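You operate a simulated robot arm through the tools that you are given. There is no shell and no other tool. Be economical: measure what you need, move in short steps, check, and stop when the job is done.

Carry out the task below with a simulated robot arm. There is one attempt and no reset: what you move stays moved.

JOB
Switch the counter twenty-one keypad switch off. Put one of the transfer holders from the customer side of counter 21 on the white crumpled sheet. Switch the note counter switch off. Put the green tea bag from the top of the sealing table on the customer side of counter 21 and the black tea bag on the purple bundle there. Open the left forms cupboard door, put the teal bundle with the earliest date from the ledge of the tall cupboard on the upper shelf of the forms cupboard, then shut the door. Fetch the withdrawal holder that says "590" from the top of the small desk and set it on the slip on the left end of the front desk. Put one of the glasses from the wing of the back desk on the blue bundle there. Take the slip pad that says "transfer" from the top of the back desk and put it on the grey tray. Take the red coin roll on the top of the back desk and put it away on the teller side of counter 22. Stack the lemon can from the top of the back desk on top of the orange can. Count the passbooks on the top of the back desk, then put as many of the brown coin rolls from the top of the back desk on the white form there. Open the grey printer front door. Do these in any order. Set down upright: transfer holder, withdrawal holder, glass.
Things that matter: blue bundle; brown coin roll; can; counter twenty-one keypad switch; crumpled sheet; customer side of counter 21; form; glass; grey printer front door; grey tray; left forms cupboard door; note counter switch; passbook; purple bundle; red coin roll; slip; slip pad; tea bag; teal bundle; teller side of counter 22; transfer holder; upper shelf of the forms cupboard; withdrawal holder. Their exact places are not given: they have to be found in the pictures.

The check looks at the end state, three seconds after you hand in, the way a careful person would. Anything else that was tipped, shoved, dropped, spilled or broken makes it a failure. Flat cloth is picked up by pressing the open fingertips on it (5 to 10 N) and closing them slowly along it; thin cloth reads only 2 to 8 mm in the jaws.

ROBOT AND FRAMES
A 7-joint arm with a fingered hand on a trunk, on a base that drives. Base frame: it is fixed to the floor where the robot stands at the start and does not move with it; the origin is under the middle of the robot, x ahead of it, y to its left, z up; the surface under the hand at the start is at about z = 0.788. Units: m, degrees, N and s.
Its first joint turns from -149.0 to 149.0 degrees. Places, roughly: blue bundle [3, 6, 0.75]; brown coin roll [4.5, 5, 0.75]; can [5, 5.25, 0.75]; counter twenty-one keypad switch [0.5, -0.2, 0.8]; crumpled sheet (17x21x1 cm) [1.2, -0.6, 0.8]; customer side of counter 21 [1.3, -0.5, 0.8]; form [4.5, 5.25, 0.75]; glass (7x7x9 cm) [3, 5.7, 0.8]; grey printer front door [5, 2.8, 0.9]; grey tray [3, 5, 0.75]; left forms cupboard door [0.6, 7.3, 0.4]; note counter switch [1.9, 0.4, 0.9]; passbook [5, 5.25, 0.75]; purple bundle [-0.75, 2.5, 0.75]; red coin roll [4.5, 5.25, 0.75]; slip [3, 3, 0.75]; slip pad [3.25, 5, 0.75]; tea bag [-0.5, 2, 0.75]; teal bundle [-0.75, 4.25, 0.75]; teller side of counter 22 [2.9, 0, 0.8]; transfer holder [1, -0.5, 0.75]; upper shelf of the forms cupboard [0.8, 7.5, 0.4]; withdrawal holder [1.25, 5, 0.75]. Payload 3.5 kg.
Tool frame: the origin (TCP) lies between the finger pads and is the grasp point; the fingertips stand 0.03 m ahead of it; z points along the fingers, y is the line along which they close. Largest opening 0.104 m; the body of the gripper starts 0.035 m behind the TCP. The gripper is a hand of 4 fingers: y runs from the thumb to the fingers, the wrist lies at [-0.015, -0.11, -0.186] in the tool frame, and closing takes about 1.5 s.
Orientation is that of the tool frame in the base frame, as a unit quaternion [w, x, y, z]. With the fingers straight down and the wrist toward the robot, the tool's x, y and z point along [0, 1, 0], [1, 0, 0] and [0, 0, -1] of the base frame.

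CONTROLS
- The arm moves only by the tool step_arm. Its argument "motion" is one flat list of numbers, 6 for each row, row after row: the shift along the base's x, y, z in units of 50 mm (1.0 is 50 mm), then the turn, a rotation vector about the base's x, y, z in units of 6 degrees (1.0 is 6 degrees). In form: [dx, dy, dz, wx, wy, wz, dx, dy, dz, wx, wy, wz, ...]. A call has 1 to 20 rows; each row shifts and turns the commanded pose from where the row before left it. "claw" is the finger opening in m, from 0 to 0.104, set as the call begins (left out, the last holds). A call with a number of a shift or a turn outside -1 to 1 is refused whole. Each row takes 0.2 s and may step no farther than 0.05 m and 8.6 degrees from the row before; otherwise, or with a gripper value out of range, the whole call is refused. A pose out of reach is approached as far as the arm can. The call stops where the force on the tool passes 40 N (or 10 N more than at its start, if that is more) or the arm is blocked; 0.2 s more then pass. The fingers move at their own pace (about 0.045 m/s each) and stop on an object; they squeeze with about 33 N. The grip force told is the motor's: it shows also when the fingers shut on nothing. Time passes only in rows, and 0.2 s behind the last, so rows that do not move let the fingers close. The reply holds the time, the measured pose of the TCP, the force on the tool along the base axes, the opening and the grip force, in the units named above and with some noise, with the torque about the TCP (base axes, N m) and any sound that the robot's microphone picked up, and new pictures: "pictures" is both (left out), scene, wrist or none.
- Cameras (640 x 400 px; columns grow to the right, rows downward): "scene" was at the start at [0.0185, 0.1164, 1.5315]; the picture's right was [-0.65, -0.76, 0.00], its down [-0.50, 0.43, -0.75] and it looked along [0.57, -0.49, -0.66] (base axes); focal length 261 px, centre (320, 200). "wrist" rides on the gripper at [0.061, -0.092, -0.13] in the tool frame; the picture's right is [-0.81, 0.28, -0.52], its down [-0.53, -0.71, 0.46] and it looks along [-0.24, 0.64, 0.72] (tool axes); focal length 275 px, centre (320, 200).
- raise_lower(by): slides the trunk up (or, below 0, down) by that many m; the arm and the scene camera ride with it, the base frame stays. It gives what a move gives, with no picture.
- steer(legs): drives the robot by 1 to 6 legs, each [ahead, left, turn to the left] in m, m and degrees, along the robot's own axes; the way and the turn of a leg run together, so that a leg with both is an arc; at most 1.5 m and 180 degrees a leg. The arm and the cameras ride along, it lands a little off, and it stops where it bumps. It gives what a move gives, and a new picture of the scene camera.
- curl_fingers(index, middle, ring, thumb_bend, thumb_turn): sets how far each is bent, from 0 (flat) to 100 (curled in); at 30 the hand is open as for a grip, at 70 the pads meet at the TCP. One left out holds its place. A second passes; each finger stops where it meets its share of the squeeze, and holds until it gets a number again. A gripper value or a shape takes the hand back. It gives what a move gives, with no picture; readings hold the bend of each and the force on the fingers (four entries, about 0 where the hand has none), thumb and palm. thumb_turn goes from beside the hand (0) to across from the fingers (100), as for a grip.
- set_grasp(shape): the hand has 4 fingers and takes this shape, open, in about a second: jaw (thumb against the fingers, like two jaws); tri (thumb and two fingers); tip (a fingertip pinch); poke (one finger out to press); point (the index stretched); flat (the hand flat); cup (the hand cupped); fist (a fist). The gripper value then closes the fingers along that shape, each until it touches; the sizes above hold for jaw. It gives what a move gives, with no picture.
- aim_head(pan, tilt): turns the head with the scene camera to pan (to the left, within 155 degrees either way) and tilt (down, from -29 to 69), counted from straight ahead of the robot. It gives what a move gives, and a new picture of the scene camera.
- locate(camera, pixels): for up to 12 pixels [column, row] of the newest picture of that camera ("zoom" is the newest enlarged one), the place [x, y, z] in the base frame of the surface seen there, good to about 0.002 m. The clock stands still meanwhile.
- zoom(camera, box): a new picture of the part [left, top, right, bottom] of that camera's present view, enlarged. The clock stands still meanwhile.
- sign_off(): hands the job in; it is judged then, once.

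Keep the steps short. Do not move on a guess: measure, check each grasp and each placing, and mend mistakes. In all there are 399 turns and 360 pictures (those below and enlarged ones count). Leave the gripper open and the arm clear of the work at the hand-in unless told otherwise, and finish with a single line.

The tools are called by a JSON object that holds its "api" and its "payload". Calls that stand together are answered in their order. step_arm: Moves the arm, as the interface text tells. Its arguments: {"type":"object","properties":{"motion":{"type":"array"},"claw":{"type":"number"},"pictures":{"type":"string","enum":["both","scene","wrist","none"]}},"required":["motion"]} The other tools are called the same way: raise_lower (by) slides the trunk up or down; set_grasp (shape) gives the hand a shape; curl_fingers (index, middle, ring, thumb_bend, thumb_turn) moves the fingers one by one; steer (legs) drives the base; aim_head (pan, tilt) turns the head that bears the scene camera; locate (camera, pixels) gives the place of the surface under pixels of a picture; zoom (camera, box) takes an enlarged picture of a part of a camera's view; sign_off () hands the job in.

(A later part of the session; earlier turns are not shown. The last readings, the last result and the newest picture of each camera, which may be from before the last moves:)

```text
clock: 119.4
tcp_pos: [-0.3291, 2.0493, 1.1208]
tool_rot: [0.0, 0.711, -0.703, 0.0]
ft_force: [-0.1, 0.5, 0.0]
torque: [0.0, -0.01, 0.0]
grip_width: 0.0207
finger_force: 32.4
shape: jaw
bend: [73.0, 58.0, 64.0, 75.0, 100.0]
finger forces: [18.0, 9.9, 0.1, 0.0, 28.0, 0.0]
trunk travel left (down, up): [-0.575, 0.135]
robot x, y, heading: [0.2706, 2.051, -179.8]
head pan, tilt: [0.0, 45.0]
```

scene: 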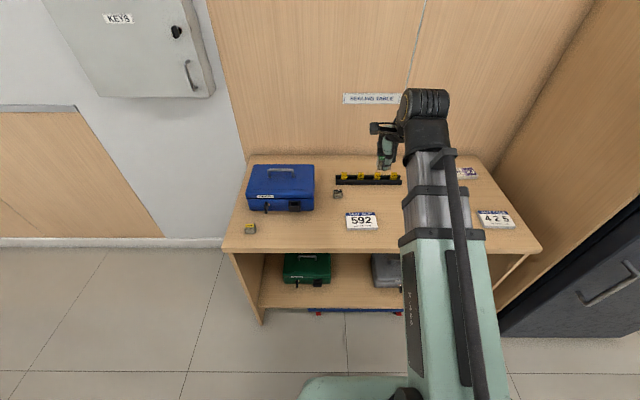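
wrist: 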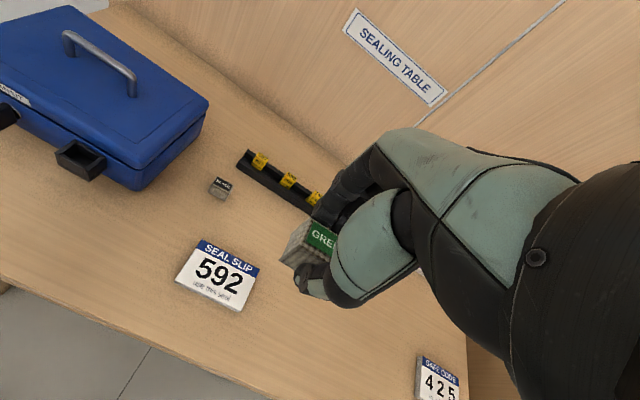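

Seen the black bag too. I'll note its position, then drive to the customer end of counter 21 with the green bag.

{"api": "zoom", "payload": {"camera": "scene", "box": [326, 184, 350, 199]}}

{"api": "locate", "payload": {"camera": "zoom", "pixels": [[220, 150], [340, 160], [250, 180], [300, 200], [330, 250], [220, 240], [300, 130], [280, 260]]}}

{"api": "steer", "payload": {"legs": [[-0.1, 0, 0], [0, 0, 90], [1.0, 0, 0], [0.3, -0.52, 0], [1.25, 0, 0], [0, 0, 90]]}}

{"api": "aim_head", "payload": {"pan": 10, "tilt": 50}}

```text
16.00 times, centred on (338, 192) of scene
```

zoom: 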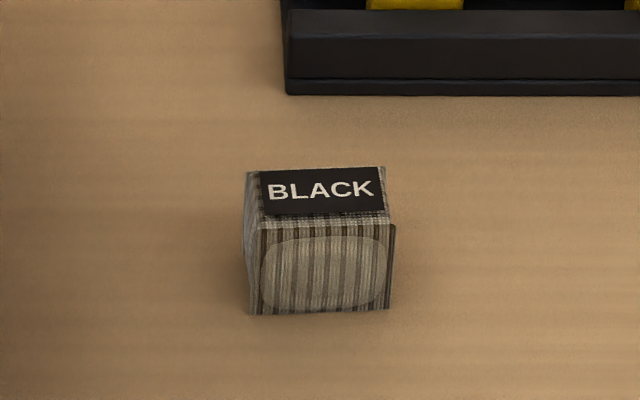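

```text
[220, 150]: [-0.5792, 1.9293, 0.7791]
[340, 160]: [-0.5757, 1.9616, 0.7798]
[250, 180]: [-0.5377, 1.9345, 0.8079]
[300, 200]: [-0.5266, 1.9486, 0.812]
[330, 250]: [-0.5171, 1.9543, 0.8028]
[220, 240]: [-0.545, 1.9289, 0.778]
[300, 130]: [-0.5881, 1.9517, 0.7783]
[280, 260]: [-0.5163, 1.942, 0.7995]
```

```text
clock: 141.9
tcp_pos: [0.5051, -0.4858, 1.1207]
tool_rot: [0.0, 0.694, 0.72, 0.0]
ft_force: [0.1, 0.4, 0.0]
torque: [0.02, -0.01, -0.02]
grip_width: 0.0204
finger_force: 32.8
shape: jaw
bend: [73.0, 58.0, 64.0, 76.0, 100.0]
finger forces: [17.7, 9.7, 0.0, 0.0, 27.0, 0.0]
trunk travel left (down, up): [-0.575, 0.135]
robot x, y, heading: [-0.0941, -0.5002, 1.8]
head pan, tilt: [0.0, 45.0]
```

scene: 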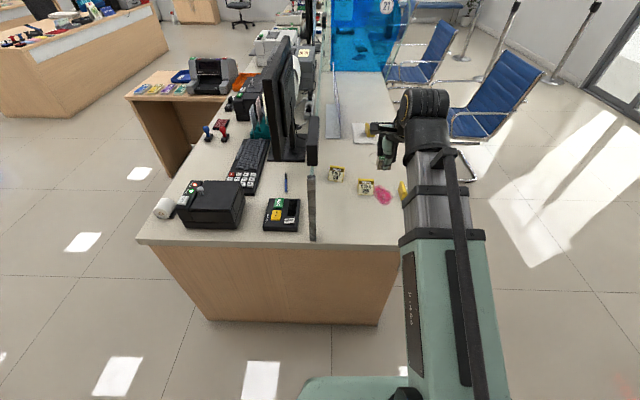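

```text
clock: 142.7
tcp_pos: [0.5049, -0.4861, 1.1193]
tool_rot: [0.0, 0.693, 0.721, 0.0]
ft_force: [-0.1, -0.2, -0.3]
torque: [0.01, 0.01, 0.01]
grip_width: 0.0202
finger_force: 33.4
shape: jaw
bend: [73.0, 58.0, 64.0, 76.0, 100.0]
finger forces: [17.7, 9.7, 0.1, 0.0, 27.1, 0.1]
trunk travel left (down, up): [-0.575, 0.135]
robot x, y, heading: [-0.0945, -0.5035, 1.5]
head pan, tilt: [10.0, 50.0]
```

scene: 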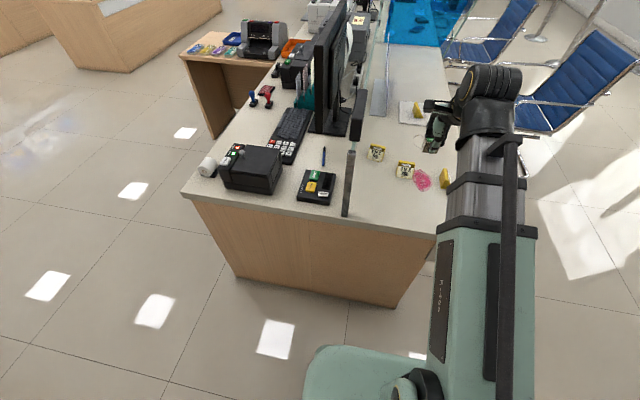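

{"api": "locate", "payload": {"camera": "scene", "pixels": [[390, 205], [400, 190], [375, 190], [423, 180], [346, 212], [435, 232], [405, 175], [376, 157], [443, 183]]}}

```text
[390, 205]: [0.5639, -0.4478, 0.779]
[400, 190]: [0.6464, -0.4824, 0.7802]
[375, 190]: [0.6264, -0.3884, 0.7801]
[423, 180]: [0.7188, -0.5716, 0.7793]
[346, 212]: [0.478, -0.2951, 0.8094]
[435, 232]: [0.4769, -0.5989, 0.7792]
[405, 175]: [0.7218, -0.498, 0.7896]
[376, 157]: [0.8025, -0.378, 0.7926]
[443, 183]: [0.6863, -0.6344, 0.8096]
```

I'll place it at (0.58, −0.47), a free spot on the customer side.

{"api": "step_arm", "payload": {"motion": [0.75, 0.16, 0, 0, 0, 0, 0.75, 0.16, -0.5, 0, 0, 0, 0, 0, -0.95, 0, 0, 0, 0, 0, -0.95, 0, 0, 0, 0, 0, -0.95, 0, 0, 0, 0, 0, -0.95, 0, 0, 0, 0, 0, -0.8, 0, 0, 0, 0, 0, -0.6, 0, 0, 0], "pictures": "wrist"}}

{"api": "step_arm", "payload": {"motion": [0, 0, -0.15, 0, 0, 0], "pictures": "none"}}

```text
clock: 144.4
tcp_pos: [0.581, -0.4687, 0.8358]
tool_rot: [0.0, 0.693, 0.72, 0.0]
ft_force: [-0.1, 0.1, -0.1]
torque: [0.04, 0.0, 0.03]
grip_width: 0.0204
finger_force: 33.2
shape: jaw
bend: [73.0, 58.0, 64.0, 76.0, 100.0]
finger forces: [17.7, 9.7, 0.1, 0.0, 27.3, 0.1]
trunk travel left (down, up): [-0.575, 0.135]
robot x, y, heading: [-0.0957, -0.4999, 1.9]
head pan, tilt: [10.0, 50.0]
```

wrist: 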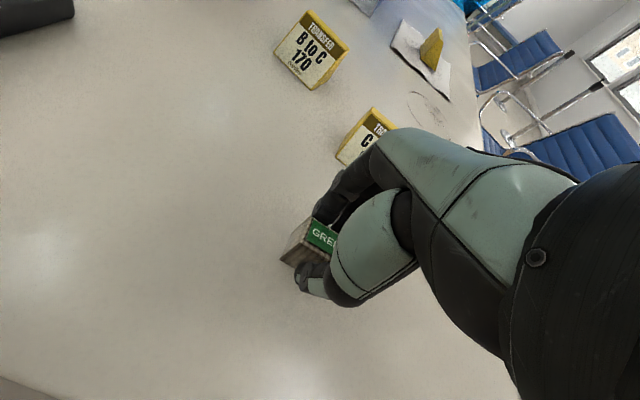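

```text
clock: 144.8
tcp_pos: [0.5803, -0.4702, 0.8274]
tool_rot: [-0.001, 0.694, 0.72, 0.001]
ft_force: [0.0, 1.1, 0.2]
torque: [0.01, 0.01, 0.02]
grip_width: 0.0208
finger_force: 33.1
shape: jaw
bend: [73.0, 58.0, 64.0, 76.0, 100.0]
finger forces: [17.7, 9.7, 0.0, 0.1, 27.3, 0.0]
trunk travel left (down, up): [-0.575, 0.135]
robot x, y, heading: [-0.0943, -0.503, 1.3]
head pan, tilt: [10.0, 50.0]
```

{"api": "step_arm", "payload": {"motion": [0, 0, -0.18, 0, 0, 0], "pictures": "none"}}

{"api": "step_arm", "payload": {"motion": [0, 0, -0.05, 0, 0, 0], "pictures": "none"}}

```text
clock: 145.2
tcp_pos: [0.5806, -0.4708, 0.8202]
tool_rot: [0.0, 0.693, 0.721, 0.0]
ft_force: [0.0, 0.1, 0.2]
torque: [-0.02, 0.01, -0.02]
grip_width: 0.0207
finger_force: 33.1
shape: jaw
bend: [73.0, 58.0, 64.0, 76.0, 100.0]
finger forces: [17.8, 9.7, 0.0, 0.0, 27.3, 0.0]
trunk travel left (down, up): [-0.575, 0.135]
robot x, y, heading: [-0.0975, -0.5027, 1.6]
head pan, tilt: [10.0, 50.0]
```

```text
clock: 145.7
tcp_pos: [0.5805, -0.4704, 0.8164]
tool_rot: [0.0, 0.693, 0.721, 0.0]
ft_force: [0.5, 0.1, 0.1]
torque: [-0.02, -0.02, -0.01]
grip_width: 0.0204
finger_force: 33.2
shape: jaw
bend: [73.0, 58.0, 64.0, 76.0, 100.0]
finger forces: [17.9, 9.5, 0.0, 0.0, 27.5, 0.1]
trunk travel left (down, up): [-0.575, 0.135]
robot x, y, heading: [-0.0926, -0.5011, 1.8]
head pan, tilt: [10.0, 50.0]
```

Just about on the surface. I'll lower 2 mm, release and lift.

{"api": "step_arm", "payload": {"motion": [0, 0, -0.04, 0, 0, 0, 0, 0, 0, 0, 0, 0], "pictures": "none"}}

{"api": "step_arm", "payload": {"motion": [0, 0, 0, 0, 0, 0, 0, 0, 0, 0, 0, 0, 0, 0, 0, 0, 0, 0, 0, 0, 0, 0, 0, 0, 0, 0, 0, 0, 0, 0, 0, 0, 0, 0, 0, 0, 0, 0, 0.8, 0, 0, 0, 0, 0, 0.9, 0, 0, 0, 0, 0, 0.9, 0, 0, 0, 0, 0, 0.9, 0, 0, 0, -0.3, 0, 0.9, 0, 0, 0, -0.3, 0, 0.9, 0, 0, 0, -0.4, 0, 0.9, 0, 0, 0], "claw": 0.104, "pictures": "wrist"}}

```text
clock: 146.2
tcp_pos: [0.5804, -0.4704, 0.8163]
tool_rot: [0.001, 0.693, 0.721, 0.0]
ft_force: [0.3, -1.6, 12.5]
torque: [-0.04, -0.25, 0.01]
grip_width: 0.0208
finger_force: 33.0
shape: jaw
bend: [73.0, 58.0, 64.0, 76.0, 100.0]
finger forces: [19.4, 12.2, 0.0, 0.0, 30.0, 0.0]
trunk travel left (down, up): [-0.575, 0.135]
robot x, y, heading: [-0.0957, -0.5004, 1.6]
head pan, tilt: [10.0, 50.0]
```

```text
clock: 149.1
tcp_pos: [0.5288, -0.47, 1.1255]
tool_rot: [-0.001, 0.694, 0.72, 0.0]
ft_force: [0.0, 0.7, 0.0]
torque: [0.03, -0.01, -0.02]
grip_width: 0.1037
finger_force: 0.0
shape: jaw
bend: [30.0, 30.0, 30.0, 30.0, 98.0]
finger forces: [0.1, 0.0, 0.0, 0.0, 0.1, 0.1]
trunk travel left (down, up): [-0.575, 0.135]
robot x, y, heading: [-0.0961, -0.5024, 1.6]
head pan, tilt: [10.0, 50.0]
```

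wrist: 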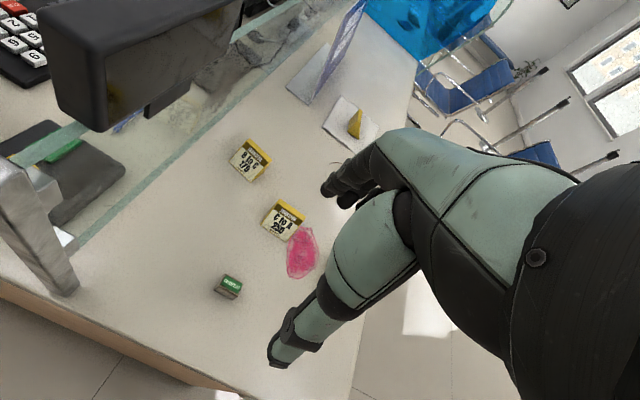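

Green bag placed. Driving back to the sealing table.

{"api": "steer", "payload": {"legs": [[0, 0, 88.4], [1.25, 0, 0], [0.3, -0.4, 0], [1.0, 0, 0], [0, 0, 90]]}}

{"api": "aim_head", "payload": {"pan": 0, "tilt": 45}}

```text
clock: 150.7
tcp_pos: [0.5056, -0.3275, 1.1245]
tool_rot: [0.01, 0.605, 0.796, -0.008]
ft_force: [1.5, -17.3, 2.0]
torque: [0.07, -0.11, -0.84]
grip_width: 0.1037
finger_force: 0.2
shape: jaw
bend: [31.0, 30.0, 30.0, 30.0, 97.0]
finger forces: [17.5, 0.0, 0.0, 0.0, 0.0, 0.0]
trunk travel left (down, up): [-0.575, 0.135]
robot x, y, heading: [-0.0983, -0.4978, 16.3]
head pan, tilt: [10.0, 50.0]
stopped in leg 1: the force on the tool passed its limit at 91 N (the readings are from after the stop); the commanded pose is now the measured one
```

scene: 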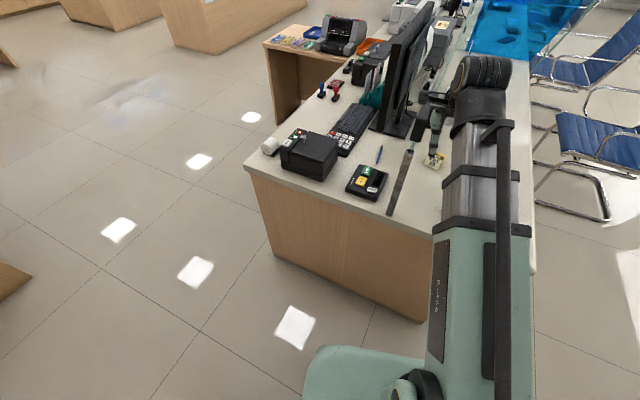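

```text
clock: 151.4
tcp_pos: [0.5042, -0.3261, 1.1251]
tool_rot: [0.01, 0.605, 0.796, -0.006]
ft_force: [2.1, -22.5, 2.1]
torque: [0.11, -0.08, -1.15]
grip_width: 0.1034
finger_force: 0.1
shape: jaw
bend: [31.0, 30.0, 30.0, 30.0, 97.0]
finger forces: [23.3, 0.0, 0.0, 0.1, 0.1, 0.0]
trunk travel left (down, up): [-0.575, 0.135]
robot x, y, heading: [-0.0941, -0.5022, 16.5]
head pan, tilt: [0.0, 45.0]
```

scene: 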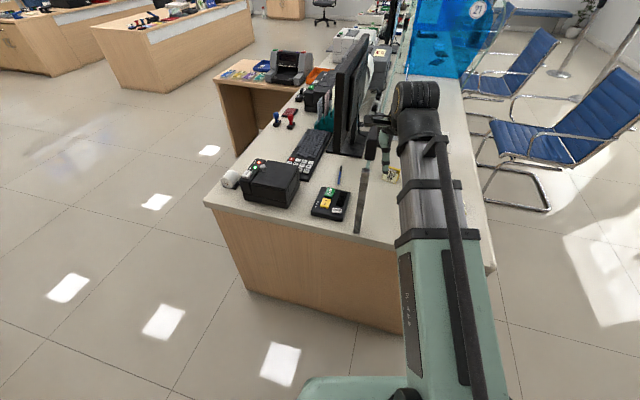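

The hand touched the partition or its display while turning. I'll back off at once and inspect.

{"api": "step_arm", "payload": {"motion": [0, -0.5, 0, 0, 0, 0, 0, -0.8, 0, 0, 0, 0, 0, -0.8, 0, 0, 0, 0]}}

{"api": "zoom", "payload": {"camera": "scene", "box": [320, 90, 480, 250]}}

```text
clock: 152.2
tcp_pos: [0.5047, -0.4276, 1.1242]
tool_rot: [0.009, 0.604, 0.797, -0.007]
ft_force: [-0.1, 0.6, -0.2]
torque: [-0.03, -0.01, 0.01]
grip_width: 0.1041
finger_force: 0.1
shape: jaw
bend: [30.0, 30.0, 30.0, 30.0, 97.0]
finger forces: [0.0, 0.1, 0.0, 0.0, 0.1, 0.0]
trunk travel left (down, up): [-0.575, 0.135]
robot x, y, heading: [-0.0954, -0.4987, 16.2]
head pan, tilt: [0.0, 45.0]
```

scene: 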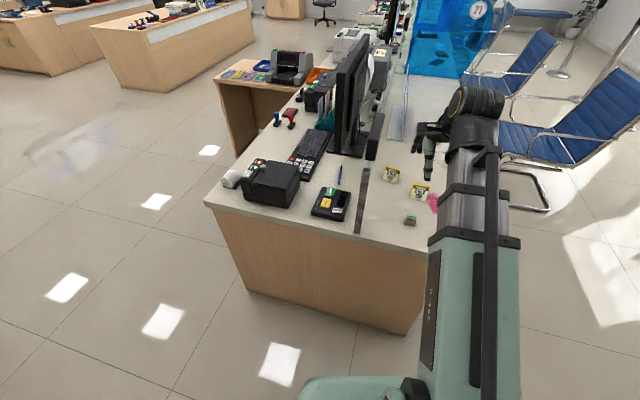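
wrist: 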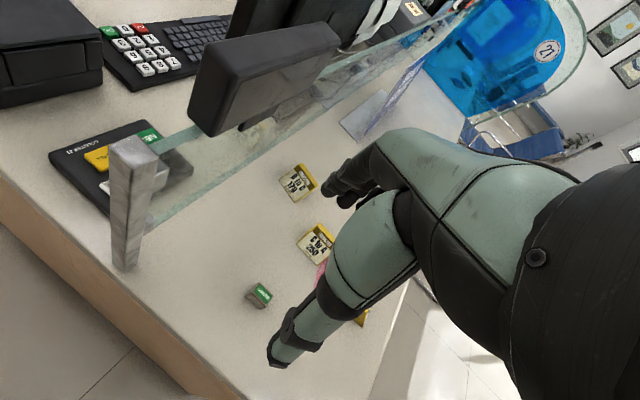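

```text
2.50 times, centred on (400, 170) of scene
```

zoom: 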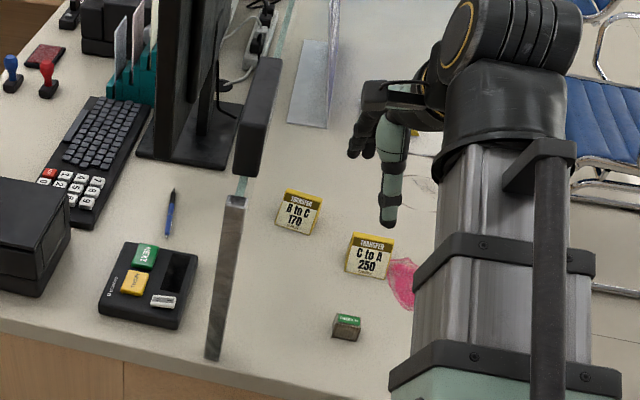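

Display, post and glass look unmoved (fixed to each other). I'll back straight away from the counter before turning, giving it wide clearance.

{"api": "steer", "payload": {"legs": [[-0.5, 0, 0], [0, 0, 73.5], [1.3, 0, 0], [0.3, -0.6, 0], [1.1, -0.2, 0], [0, 0, 90]]}}

{"api": "aim_head", "payload": {"pan": 0, "tilt": 46}}

```text
clock: 154.7
tcp_pos: [0.1094, -0.5617, 1.123]
tool_rot: [0.009, 0.614, 0.79, -0.007]
ft_force: [-0.1, 0.6, 1.3]
torque: [0.02, 0.01, 0.03]
grip_width: 0.1041
finger_force: 0.1
shape: jaw
bend: [30.0, 30.0, 30.0, 30.0, 97.0]
finger forces: [0.0, 0.0, 0.0, 0.0, 0.1, 0.0]
trunk travel left (down, up): [-0.575, 0.135]
robot x, y, heading: [-0.4936, -0.6237, 15.1]
head pan, tilt: [0.0, 45.0]
stopped in leg 1: the robot was blocked; the commanded pose is now the measured one
```

scene: 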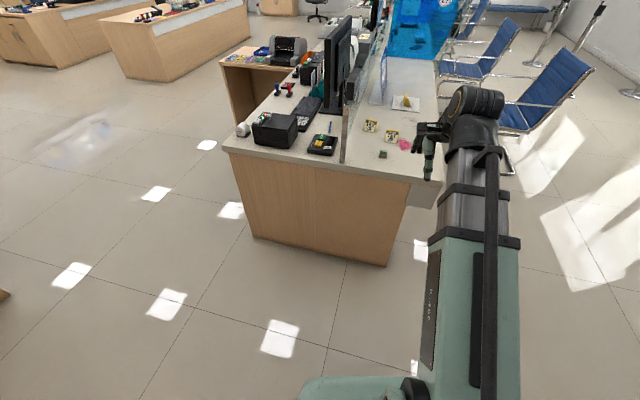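

```text
clock: 155.3
tcp_pos: [0.1107, -0.5619, 1.1242]
tool_rot: [0.01, 0.613, 0.79, -0.007]
ft_force: [-0.5, -0.4, -0.7]
torque: [-0.02, 0.01, -0.01]
grip_width: 0.104
finger_force: 0.1
shape: jaw
bend: [30.0, 30.0, 30.0, 30.0, 97.0]
finger forces: [0.0, 0.1, 0.0, 0.1, 0.1, 0.0]
trunk travel left (down, up): [-0.575, 0.135]
robot x, y, heading: [-0.495, -0.6228, 15.2]
head pan, tilt: [0.0, 46.0]
```

scene: 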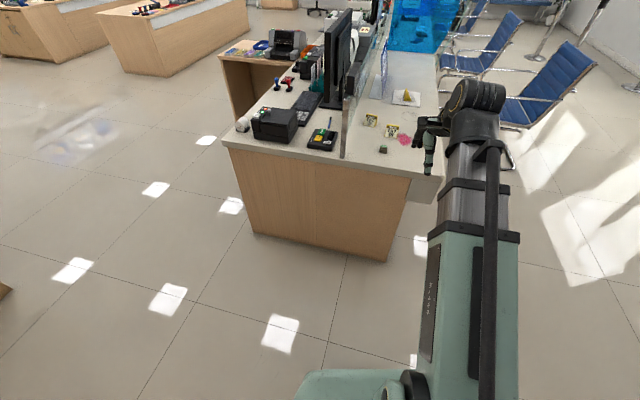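

The rear wall stopped me. I'll nudge forward, turn, and continue.

{"api": "steer", "payload": {"legs": [[0.1, 0, 0], [0, 0, 75], [1.3, 0, 0], [0.1, -0.75, 0], [1.25, 0, 0], [0, 0, 90]]}}

{"api": "step_arm", "payload": {"motion": [0, 0, 0, 0, 0, 0]}}

```text
clock: 179.3
tcp_pos: [-0.227, 2.1719, 1.124]
tool_rot: [0.008, -0.702, 0.712, 0.008]
ft_force: [-0.5, 0.1, 0.0]
torque: [-0.01, -0.03, 0.0]
grip_width: 0.1041
finger_force: 0.1
shape: jaw
bend: [30.0, 30.0, 30.0, 30.0, 97.0]
finger forces: [0.0, 0.0, 0.0, 0.0, 0.1, 0.1]
trunk travel left (down, up): [-0.575, 0.135]
robot x, y, heading: [0.3696, 2.0734, -180.0]
head pan, tilt: [0.0, 46.0]
```

scene: 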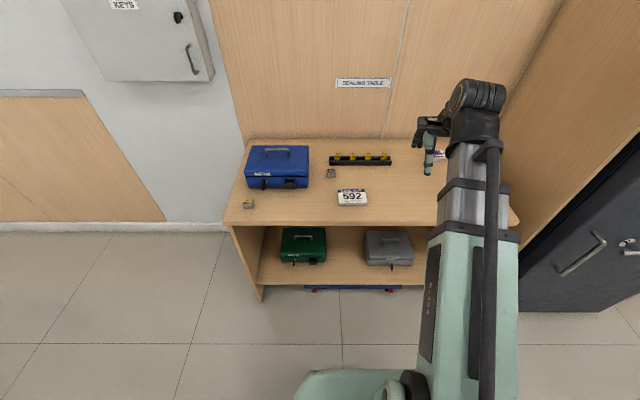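

```text
clock: 179.7
tcp_pos: [-0.2262, 2.1723, 1.1237]
tool_rot: [0.008, -0.703, 0.712, 0.008]
ft_force: [0.2, 0.4, 0.1]
torque: [0.0, 0.02, -0.01]
grip_width: 0.104
finger_force: 0.1
shape: jaw
bend: [30.0, 30.0, 30.0, 30.0, 97.0]
finger forces: [0.0, 0.0, 0.1, 0.0, 0.1, 0.0]
trunk travel left (down, up): [-0.575, 0.135]
robot x, y, heading: [0.3682, 2.0736, -180.2]
head pan, tilt: [0.0, 46.0]
```

scene: 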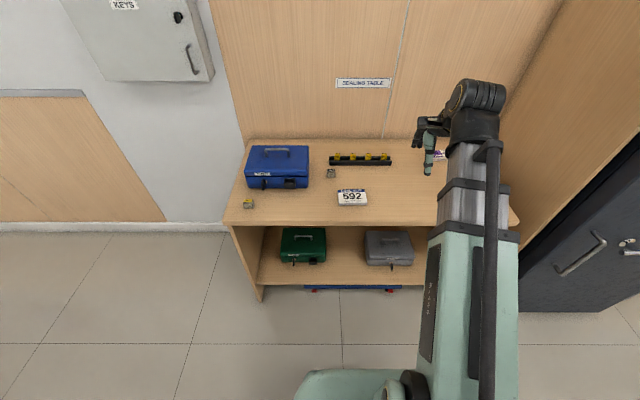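
wrist: 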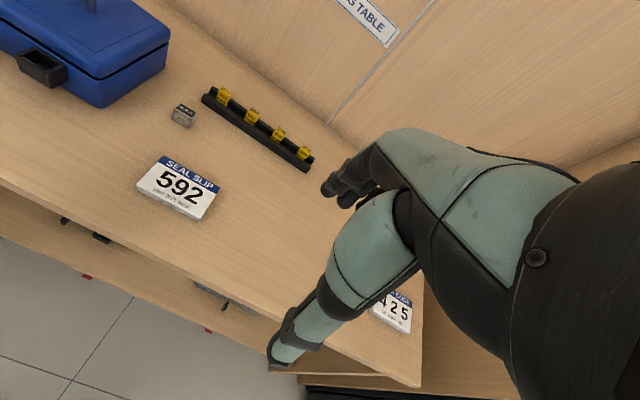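

{"api": "zoom", "payload": {"camera": "scene", "box": [240, 135, 400, 235]}}

{"api": "locate", "payload": {"camera": "zoom", "pixels": [[365, 118], [400, 118], [270, 180], [265, 120], [270, 75], [365, 160], [350, 140], [385, 140], [365, 147], [390, 220], [440, 220], [270, 205]]}}

```text
4.00 times, centred on (320, 185) of scene
```

zoom: 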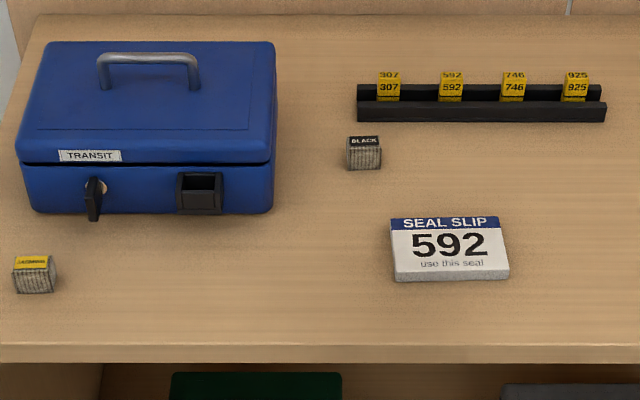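

```text
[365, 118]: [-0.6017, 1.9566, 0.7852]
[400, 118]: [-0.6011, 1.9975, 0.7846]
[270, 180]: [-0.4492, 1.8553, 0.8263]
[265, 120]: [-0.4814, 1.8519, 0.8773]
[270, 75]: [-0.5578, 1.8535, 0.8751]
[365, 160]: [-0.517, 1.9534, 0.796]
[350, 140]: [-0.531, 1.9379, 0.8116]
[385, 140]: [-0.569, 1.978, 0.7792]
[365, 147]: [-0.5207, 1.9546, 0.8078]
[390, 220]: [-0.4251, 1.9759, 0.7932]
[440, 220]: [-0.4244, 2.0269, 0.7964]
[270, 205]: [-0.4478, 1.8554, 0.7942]
```

{"api": "step_arm", "payload": {"motion": [-0.75, -0.55, 0, 0, 0, 0, -0.75, -0.55, 0, 0, 0, 0, -0.75, -0.55, 0, 0, 0, 0, -0.75, -0.55, 0, 0, 0, 0, -0.75, -0.55, 0, 0, 0, 0, -0.75, -0.55, 0, 0, 0, 0, -0.75, -0.55, 0, 0, 0, 0, -0.75, -0.55, 0, 0, 0, 0, 0, 0, -0.8, 0, 0, 0, 0, 0, -0.8, 0, 0, 0, 0, 0, -0.8, 0, 0, 0, 0, 0, -0.8, 0, 0, 0], "claw": 0.065, "pictures": "wrist"}}

```text
clock: 182.3
tcp_pos: [-0.5272, 1.9521, 0.964]
tool_rot: [0.008, -0.702, 0.712, 0.009]
ft_force: [0.6, -0.2, -1.0]
torque: [-0.02, -0.03, 0.02]
grip_width: 0.0651
finger_force: 0.1
shape: jaw
bend: [28.0, 40.0, 36.0, 63.0, 100.0]
finger forces: [0.1, 0.0, 0.0, 0.0, 0.0, 0.0]
trunk travel left (down, up): [-0.575, 0.135]
robot x, y, heading: [0.3697, 2.0754, -180.2]
head pan, tilt: [0.0, 46.0]
```

wrist: 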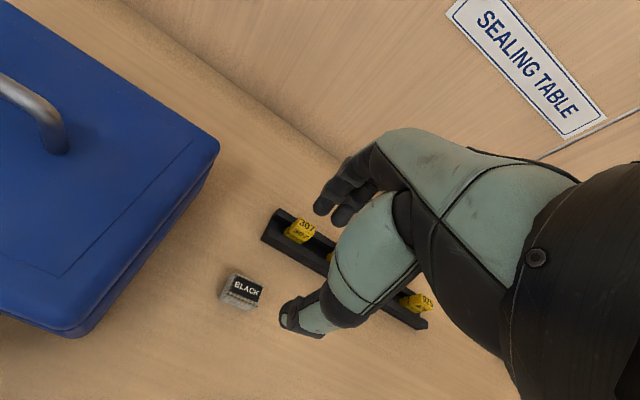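

{"api": "zoom", "payload": {"camera": "wrist", "box": [208, 262, 272, 302]}}

{"api": "locate", "payload": {"camera": "zoom", "pixels": [[280, 110], [290, 190], [250, 280], [420, 250], [500, 240], [460, 330], [240, 230], [170, 280], [300, 350]]}}

{"api": "locate", "payload": {"camera": "wrist", "pixels": [[322, 205], [340, 215], [290, 318], [283, 310], [270, 240], [262, 235]]}}

```text
10.00 times, centred on (240, 282) of wrist
```

zoom: 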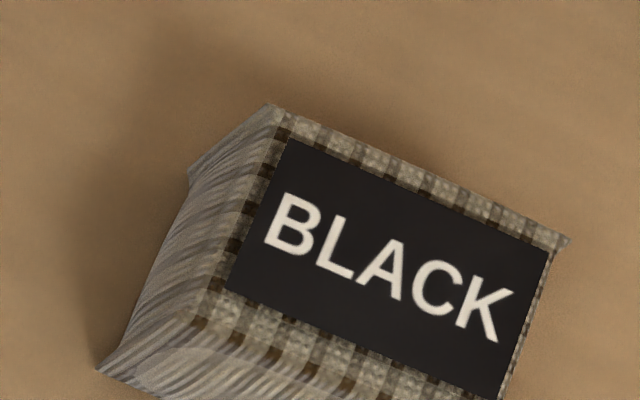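

```text
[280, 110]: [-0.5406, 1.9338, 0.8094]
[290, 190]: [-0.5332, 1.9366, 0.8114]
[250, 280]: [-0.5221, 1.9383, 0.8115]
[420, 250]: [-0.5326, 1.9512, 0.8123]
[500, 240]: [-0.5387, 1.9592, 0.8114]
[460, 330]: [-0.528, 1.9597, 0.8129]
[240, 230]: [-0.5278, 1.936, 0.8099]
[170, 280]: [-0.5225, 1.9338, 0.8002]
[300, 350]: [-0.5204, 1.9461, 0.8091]
```

```text
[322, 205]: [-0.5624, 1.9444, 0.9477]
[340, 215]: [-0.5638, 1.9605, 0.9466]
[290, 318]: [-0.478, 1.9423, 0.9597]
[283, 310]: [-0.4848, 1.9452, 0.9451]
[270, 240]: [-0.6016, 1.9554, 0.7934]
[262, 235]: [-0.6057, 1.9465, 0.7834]
```

{"api": "step_arm", "payload": {"motion": [0, -0.04, -0.9, 0, 0, 0, 0, 0, -0.9, 0, 0, 0, 0, 0, -0.8, 0, 0, 0, 0, 0, -0.38, 0, 0, 0], "pictures": "wrist"}}

{"api": "step_arm", "payload": {"motion": [0, 0, 0, 0, 0, 0, 0, 0, 0, 0, 0, 0, 0, 0, 0, 0, 0, 0, 0, 0, 0, 0, 0, 0, 0, 0, 0, 0, 0, 0, 0, 0, 0, 0, 0, 0, 0, 0, 0, 0, 0, 0, 0, 0, 0, 0, 0, 0], "claw": 0.01, "pictures": "wrist"}}

```text
clock: 183.3
tcp_pos: [-0.5263, 1.95, 0.8131]
tool_rot: [0.007, -0.702, 0.712, 0.008]
ft_force: [-0.1, 0.0, -0.5]
torque: [0.01, -0.01, 0.0]
grip_width: 0.065
finger_force: 0.1
shape: jaw
bend: [28.0, 40.0, 36.0, 63.0, 100.0]
finger forces: [0.0, 0.0, 0.0, 0.1, 0.0, 0.0]
trunk travel left (down, up): [-0.575, 0.135]
robot x, y, heading: [0.3692, 2.0746, -180.0]
head pan, tilt: [0.0, 46.0]
```

wrist: 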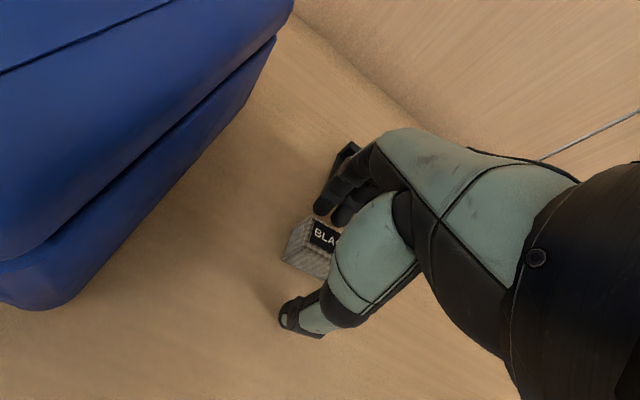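

```text
clock: 185.1
tcp_pos: [-0.5264, 1.9504, 0.8137]
tool_rot: [0.007, -0.703, 0.712, 0.009]
ft_force: [1.2, 0.0, 1.2]
torque: [0.02, -0.03, -0.03]
grip_width: 0.0213
finger_force: 32.9
shape: jaw
bend: [73.0, 58.0, 64.0, 75.0, 100.0]
finger forces: [17.8, 9.6, 0.0, 0.1, 28.3, 0.1]
trunk travel left (down, up): [-0.575, 0.135]
robot x, y, heading: [0.3703, 2.074, -180.0]
head pan, tilt: [0.0, 46.0]
```

wrist: 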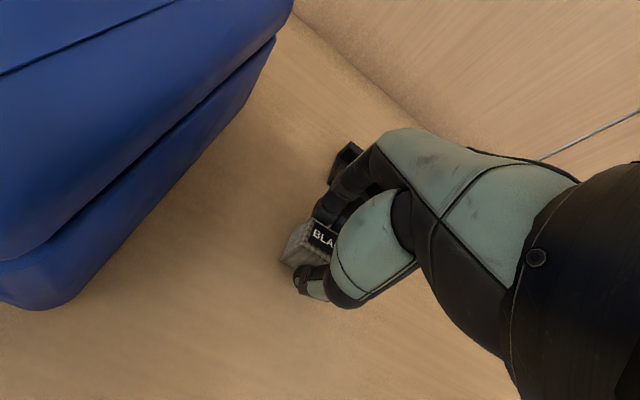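

Gripped. I'll lift, pull back, and drive to reach the purple bundle.

{"api": "step_arm", "payload": {"motion": [0, 0, 0.9, 0, 0, 0, 0, 0, 0.9, 0, 0, 0, 0, 0, 0.9, 0, 0, 0, 0, 0, 0.9, 0, 0, 0, 0, 0, 0.9, 0, 0, 0, 0.9, 0.3, 0.4, 0, 0, 0, 0.9, 0.3, 0.4, 0, 0, 0, 0.9, 0, 0.4, 0, 0, 0, 0.9, 0, 0, 0, 0, 0, 0.9, 0, 0, 0, 0, 0], "pictures": "none"}}

{"api": "steer", "payload": {"legs": [[0.2, -0.2, 0]]}}

{"api": "zoom", "payload": {"camera": "scene", "box": [370, 130, 530, 230]}}

```text
refused: row 6 steps farther than a row can; nothing moved
```

```text
clock: 186.3
tcp_pos: [-0.5851, 2.0135, 0.8221]
tool_rot: [0.005, -0.703, 0.711, 0.011]
ft_force: [15.1, 3.7, 24.0]
torque: [0.24, 0.02, -0.11]
grip_width: 0.0207
finger_force: 32.8
shape: jaw
bend: [74.0, 75.0, 71.0, 70.0, 100.0]
finger forces: [33.0, 31.7, 0.0, 0.0, 35.6, 0.0]
trunk travel left (down, up): [-0.575, 0.135]
robot x, y, heading: [0.3058, 2.1392, -179.9]
head pan, tilt: [0.0, 46.0]
stopped in leg 1: the force on the tool passed its limit at 51 N (the readings are from after the stop); the commanded pose is now the measured one
```

scene: 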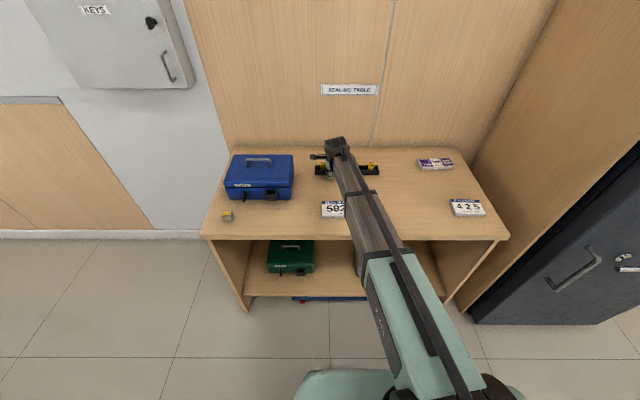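

```text
4.00 times, centred on (450, 180) of scene
```

zoom: 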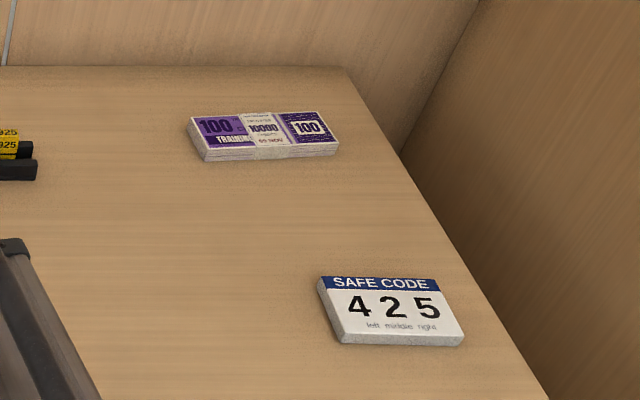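

My chained drive dragged the held bag because the lift was refused — I won't chain moves like that again. I'll relieve contact: back +x, then lift slowly, and inspect the seal rack.

{"api": "step_arm", "payload": {"motion": [0.3, 0, 0.05, 0, 0, 0, 0.4, 0, 0.2, 0, 0, 0], "pictures": "wrist"}}

```text
clock: 186.9
tcp_pos: [-0.554, 2.0128, 0.8301]
tool_rot: [0.006, -0.703, 0.711, 0.007]
ft_force: [0.1, -0.8, -0.3]
torque: [-0.01, -0.02, -0.04]
grip_width: 0.0206
finger_force: 32.8
shape: jaw
bend: [73.0, 60.0, 71.0, 74.0, 100.0]
finger forces: [19.1, 9.6, 0.0, 0.0, 27.4, 0.0]
trunk travel left (down, up): [-0.575, 0.135]
robot x, y, heading: [0.3082, 2.1421, -179.8]
head pan, tilt: [0.0, 46.0]
```

wrist: 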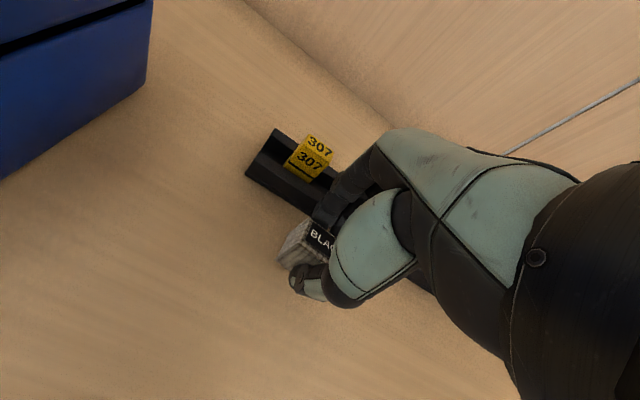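

{"api": "step_arm", "payload": {"motion": [0.2, 0, 0.8, 0, 0, 0, 0.2, 0, 0.8, 0, 0, 0, 0.2, 0, 0.8, 0, 0, 0, 0.2, 0, 0.8, 0, 0, 0, 0.6, 0.3, 0.6, 0, 0, 0, 0.6, 0.3, 0.6, 0, 0, 0, 0.6, 0.3, 0.6, 0, 0, 0, 0.6, 0.3, 0.6, 0, 0, 0]}}

{"api": "zoom", "payload": {"camera": "scene", "box": [290, 140, 390, 202]}}

```text
clock: 188.7
tcp_pos: [-0.3916, 2.0722, 1.1122]
tool_rot: [0.006, -0.704, 0.71, 0.007]
ft_force: [0.2, 0.1, 0.1]
torque: [0.01, 0.02, 0.0]
grip_width: 0.0203
finger_force: 32.6
shape: jaw
bend: [73.0, 60.0, 71.0, 75.0, 100.0]
finger forces: [19.3, 9.3, 0.0, 0.0, 27.5, 0.1]
trunk travel left (down, up): [-0.575, 0.135]
robot x, y, heading: [0.3043, 2.1405, -180.0]
head pan, tilt: [0.0, 46.0]
```

scene: 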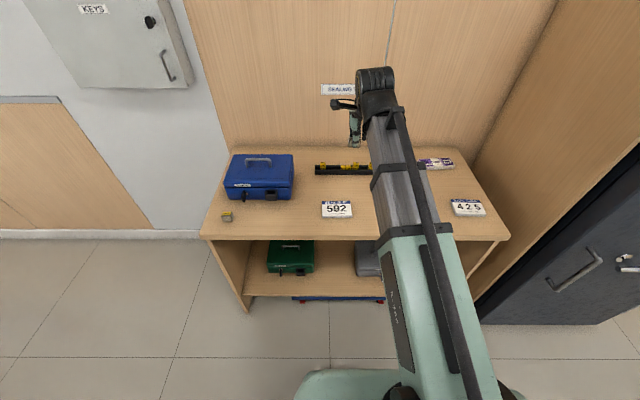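
wrist: 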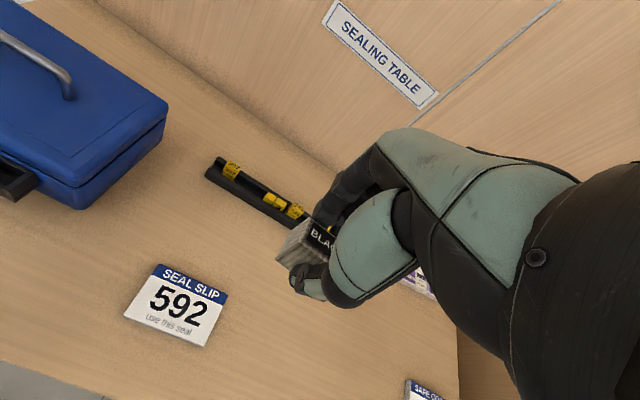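

```text
6.40 times, centred on (340, 171) of scene
```

zoom: 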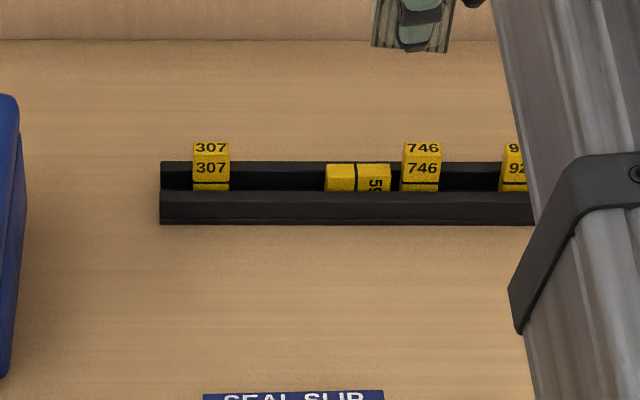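

The 592 seal in the rack has been tipped over. I'll mend that afterwards. First the black bag goes on the purple bundle, so I'll drive a little closer with the hand at z 1.11.

{"api": "steer", "payload": {"legs": [[0.12, -0.1, 0]]}}

{"api": "locate", "payload": {"camera": "zoom", "pixels": [[165, 215], [300, 215], [500, 215]]}}

{"api": "zoom", "payload": {"camera": "scene", "box": [400, 150, 480, 200]}}

```text
clock: 190.1
tcp_pos: [-0.5143, 2.1701, 1.1097]
tool_rot: [0.006, -0.703, 0.711, 0.007]
ft_force: [0.2, -0.3, -0.6]
torque: [-0.01, -0.01, -0.01]
grip_width: 0.0203
finger_force: 32.7
shape: jaw
bend: [73.0, 60.0, 71.0, 75.0, 100.0]
finger forces: [19.3, 9.3, 0.0, 0.0, 27.5, 0.0]
trunk travel left (down, up): [-0.575, 0.135]
robot x, y, heading: [0.1821, 2.2426, -180.0]
head pan, tilt: [0.0, 46.0]
```

scene: 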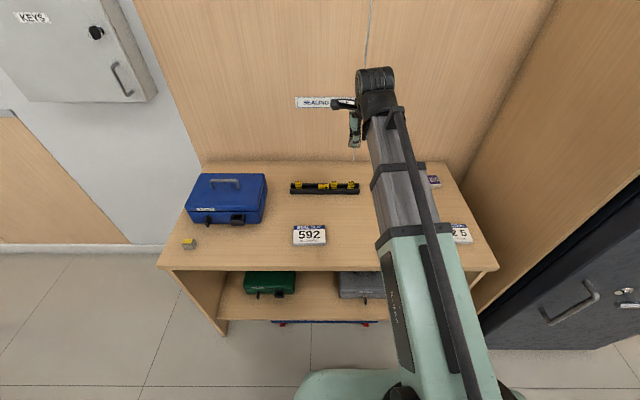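

```text
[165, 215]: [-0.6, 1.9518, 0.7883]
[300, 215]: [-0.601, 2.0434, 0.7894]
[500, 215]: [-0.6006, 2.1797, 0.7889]
```

```text
8.00 times, centred on (440, 175) of scene
```

zoom: 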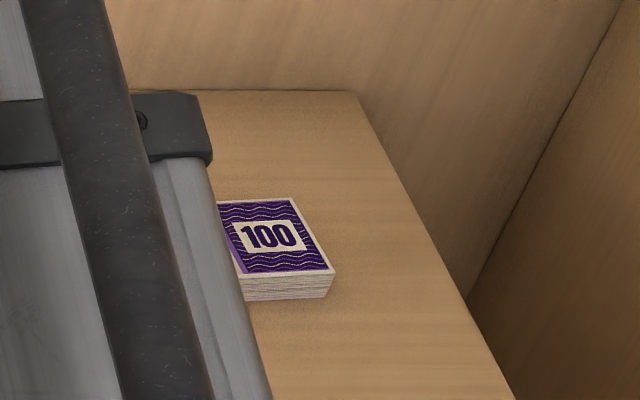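

The rack itself hasn't moved (front still x≈−0.601). I'll locate the bundle's corners.

{"api": "locate", "payload": {"camera": "zoom", "pixels": [[287, 205], [325, 266], [250, 270], [225, 210], [270, 240], [290, 290]]}}

{"api": "zoom", "payload": {"camera": "scene", "box": [285, 172, 365, 202]}}

```text
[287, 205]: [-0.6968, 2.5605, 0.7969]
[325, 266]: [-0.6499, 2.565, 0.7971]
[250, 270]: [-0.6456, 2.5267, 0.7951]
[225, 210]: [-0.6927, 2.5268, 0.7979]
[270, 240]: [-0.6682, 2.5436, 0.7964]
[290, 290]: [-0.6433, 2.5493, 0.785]
```

```text
8.00 times, centred on (325, 187) of scene
```

zoom: 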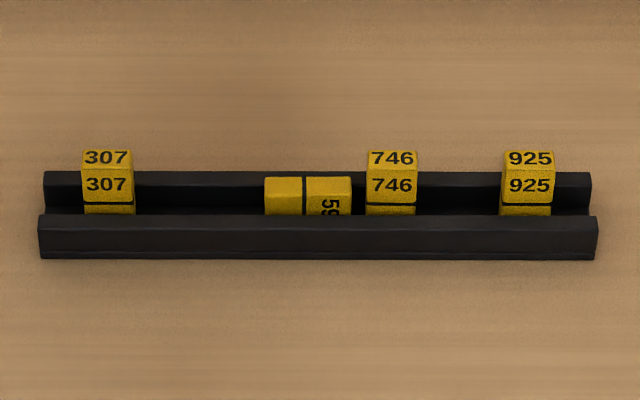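

{"api": "step_arm", "payload": {"motion": [-0.395, 0.8, 0, 0, 0, 0, -0.395, 0.8, 0, 0, 0, 0, -0.395, 0.8, 0, 0, 0, 0, -0.395, 0.8, 0, 0, 0, 0, -0.395, 0.8, 0, 0, 0, 0, -0.395, 0.8, 0, 0, 0, 0, -0.395, 0.8, 0, 0, 0, 0, -0.395, 0.8, 0, 0, 0, 0, 0, 0, -0.9, 0, 0, 0, 0, 0, -0.9, 0, 0, 0, 0, 0, -0.9, 0, 0, 0, 0, 0, -0.9, 0, 0, 0, 0, 0, -0.9, 0, 0, 0], "pictures": "wrist"}}

```text
clock: 192.9
tcp_pos: [-0.6728, 2.4908, 0.8871]
tool_rot: [0.006, -0.703, 0.711, 0.007]
ft_force: [-1.0, 0.5, 0.4]
torque: [0.02, 0.02, -0.01]
grip_width: 0.0202
finger_force: 32.7
shape: jaw
bend: [73.0, 60.0, 71.0, 75.0, 100.0]
finger forces: [19.5, 9.2, 0.1, 0.0, 27.5, 0.0]
trunk travel left (down, up): [-0.575, 0.135]
robot x, y, heading: [0.1833, 2.2399, -179.9]
head pan, tilt: [0.0, 46.0]
```

wrist: 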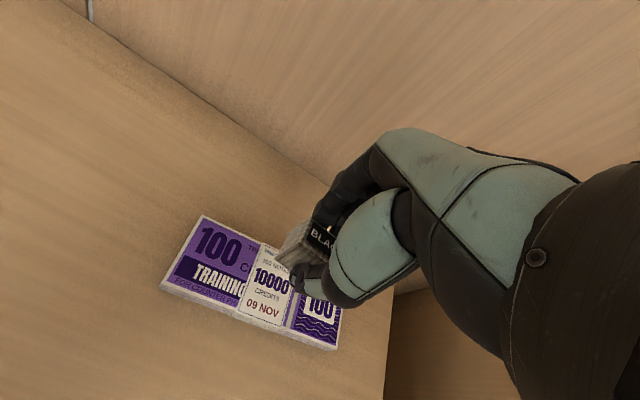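

{"api": "step_arm", "payload": {"motion": [0, 0, -0.8, 0, 0, 0, 0, 0, -0.1, 0, 0, 0], "pictures": "wrist"}}

```text
clock: 193.5
tcp_pos: [-0.6723, 2.4907, 0.8403]
tool_rot: [0.006, -0.703, 0.711, 0.008]
ft_force: [0.8, 0.2, -0.2]
torque: [-0.01, -0.01, -0.04]
grip_width: 0.0204
finger_force: 33.6
shape: jaw
bend: [73.0, 60.0, 71.0, 75.0, 100.0]
finger forces: [19.5, 9.1, 0.0, 0.0, 27.5, 0.0]
trunk travel left (down, up): [-0.575, 0.135]
robot x, y, heading: [0.1861, 2.2379, -179.8]
head pan, tilt: [0.0, 46.0]
```

wrist: 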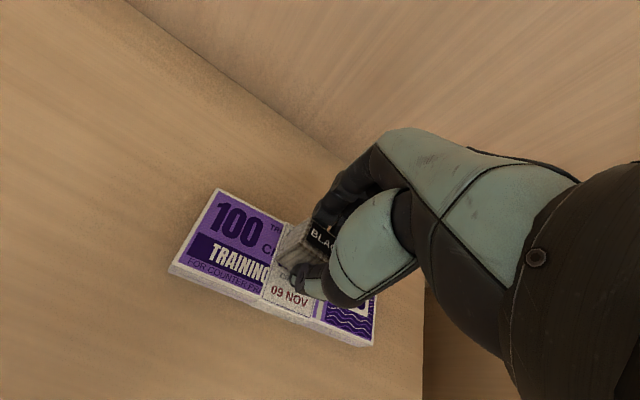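

{"api": "step_arm", "payload": {"motion": [0, 0, -0.1, 0, 0, 0], "pictures": "none"}}

{"api": "step_arm", "payload": {"motion": [0, 0, -0.06, 0, 0, 0], "pictures": "none"}}

```text
clock: 193.9
tcp_pos: [-0.6727, 2.4896, 0.8368]
tool_rot: [0.006, -0.703, 0.711, 0.009]
ft_force: [0.3, -0.9, 3.3]
torque: [0.03, 0.02, 0.0]
grip_width: 0.0206
finger_force: 33.2
shape: jaw
bend: [73.0, 60.0, 71.0, 75.0, 100.0]
finger forces: [19.3, 9.6, 0.0, 0.0, 28.0, 0.0]
trunk travel left (down, up): [-0.575, 0.135]
robot x, y, heading: [0.1837, 2.2393, -180.0]
head pan, tilt: [0.0, 46.0]
```

```text
clock: 194.3
tcp_pos: [-0.6723, 2.4906, 0.8342]
tool_rot: [0.005, -0.704, 0.711, 0.009]
ft_force: [0.4, -2.1, 11.8]
torque: [0.06, 0.12, -0.01]
grip_width: 0.0207
finger_force: 33.1
shape: jaw
bend: [73.0, 59.0, 71.0, 75.0, 100.0]
finger forces: [19.6, 11.5, 0.1, 0.0, 30.8, 0.0]
trunk travel left (down, up): [-0.575, 0.135]
robot x, y, heading: [0.188, 2.24, -179.5]
head pan, tilt: [0.0, 46.0]
```

Contact. Release and lift.

{"api": "step_arm", "payload": {"motion": [0, 0, 0, 0, 0, 0, 0, 0, 0, 0, 0, 0, 0, 0, 0, 0, 0, 0, 0, 0, 0, 0, 0, 0, 0, 0, 0, 0, 0, 0, 0, 0, 0, 0, 0, 0, 0, 0, 0.8, 0, 0, 0, 0, 0, 0.9, 0, 0, 0, 0, 0, 0.9, 0, 0, 0, 0.2, 0, 0.9, 0, 0, 0, 0.3, 0, 0.9, 0, 0, 0], "claw": 0.104, "pictures": "wrist"}}

```text
clock: 196.7
tcp_pos: [-0.6472, 2.4924, 1.055]
tool_rot: [0.008, -0.704, 0.711, 0.007]
ft_force: [0.2, -0.2, 0.6]
torque: [0.02, 0.0, -0.02]
grip_width: 0.1038
finger_force: 0.1
shape: jaw
bend: [30.0, 30.0, 30.0, 30.0, 98.0]
finger forces: [0.0, 0.0, 0.0, 0.0, 0.1, 0.1]
trunk travel left (down, up): [-0.575, 0.135]
robot x, y, heading: [0.1871, 2.2392, -179.9]
head pan, tilt: [0.0, 46.0]
```

wrist: 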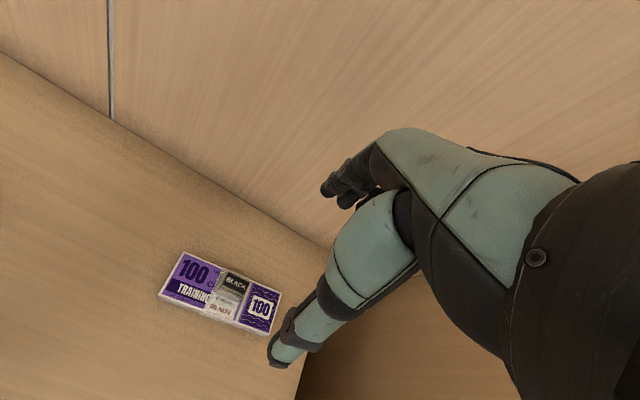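

Black bag is on the bundle. Now to mend the seal: measure the rack and seals.

{"api": "zoom", "payload": {"camera": "scene", "box": [309, 177, 349, 202]}}

{"api": "locate", "payload": {"camera": "zoom", "pixels": [[152, 110], [220, 110], [260, 110], [320, 110], [185, 95], [285, 95], [380, 60], [380, 110], [360, 85], [420, 85], [150, 190], [100, 80]]}}

```text
16.00 times, centred on (329, 190) of scene
```

zoom: 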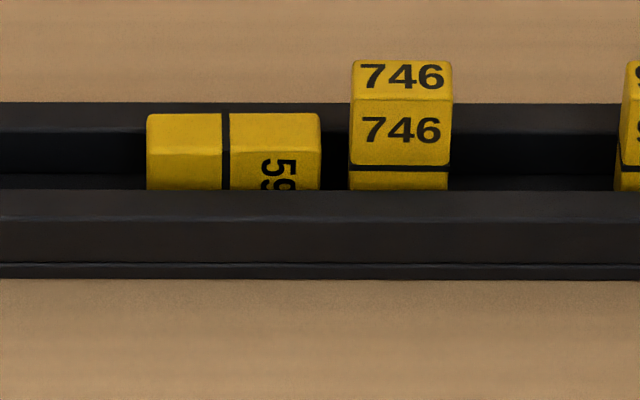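

```text
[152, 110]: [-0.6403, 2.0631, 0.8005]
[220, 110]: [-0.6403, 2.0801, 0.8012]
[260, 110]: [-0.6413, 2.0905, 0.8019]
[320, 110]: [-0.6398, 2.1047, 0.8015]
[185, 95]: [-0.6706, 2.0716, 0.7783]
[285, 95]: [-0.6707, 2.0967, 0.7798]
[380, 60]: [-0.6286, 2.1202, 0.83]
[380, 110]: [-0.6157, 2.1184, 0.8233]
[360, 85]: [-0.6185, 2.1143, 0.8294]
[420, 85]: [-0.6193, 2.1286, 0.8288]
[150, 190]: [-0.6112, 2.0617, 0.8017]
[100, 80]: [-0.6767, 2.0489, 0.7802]
```

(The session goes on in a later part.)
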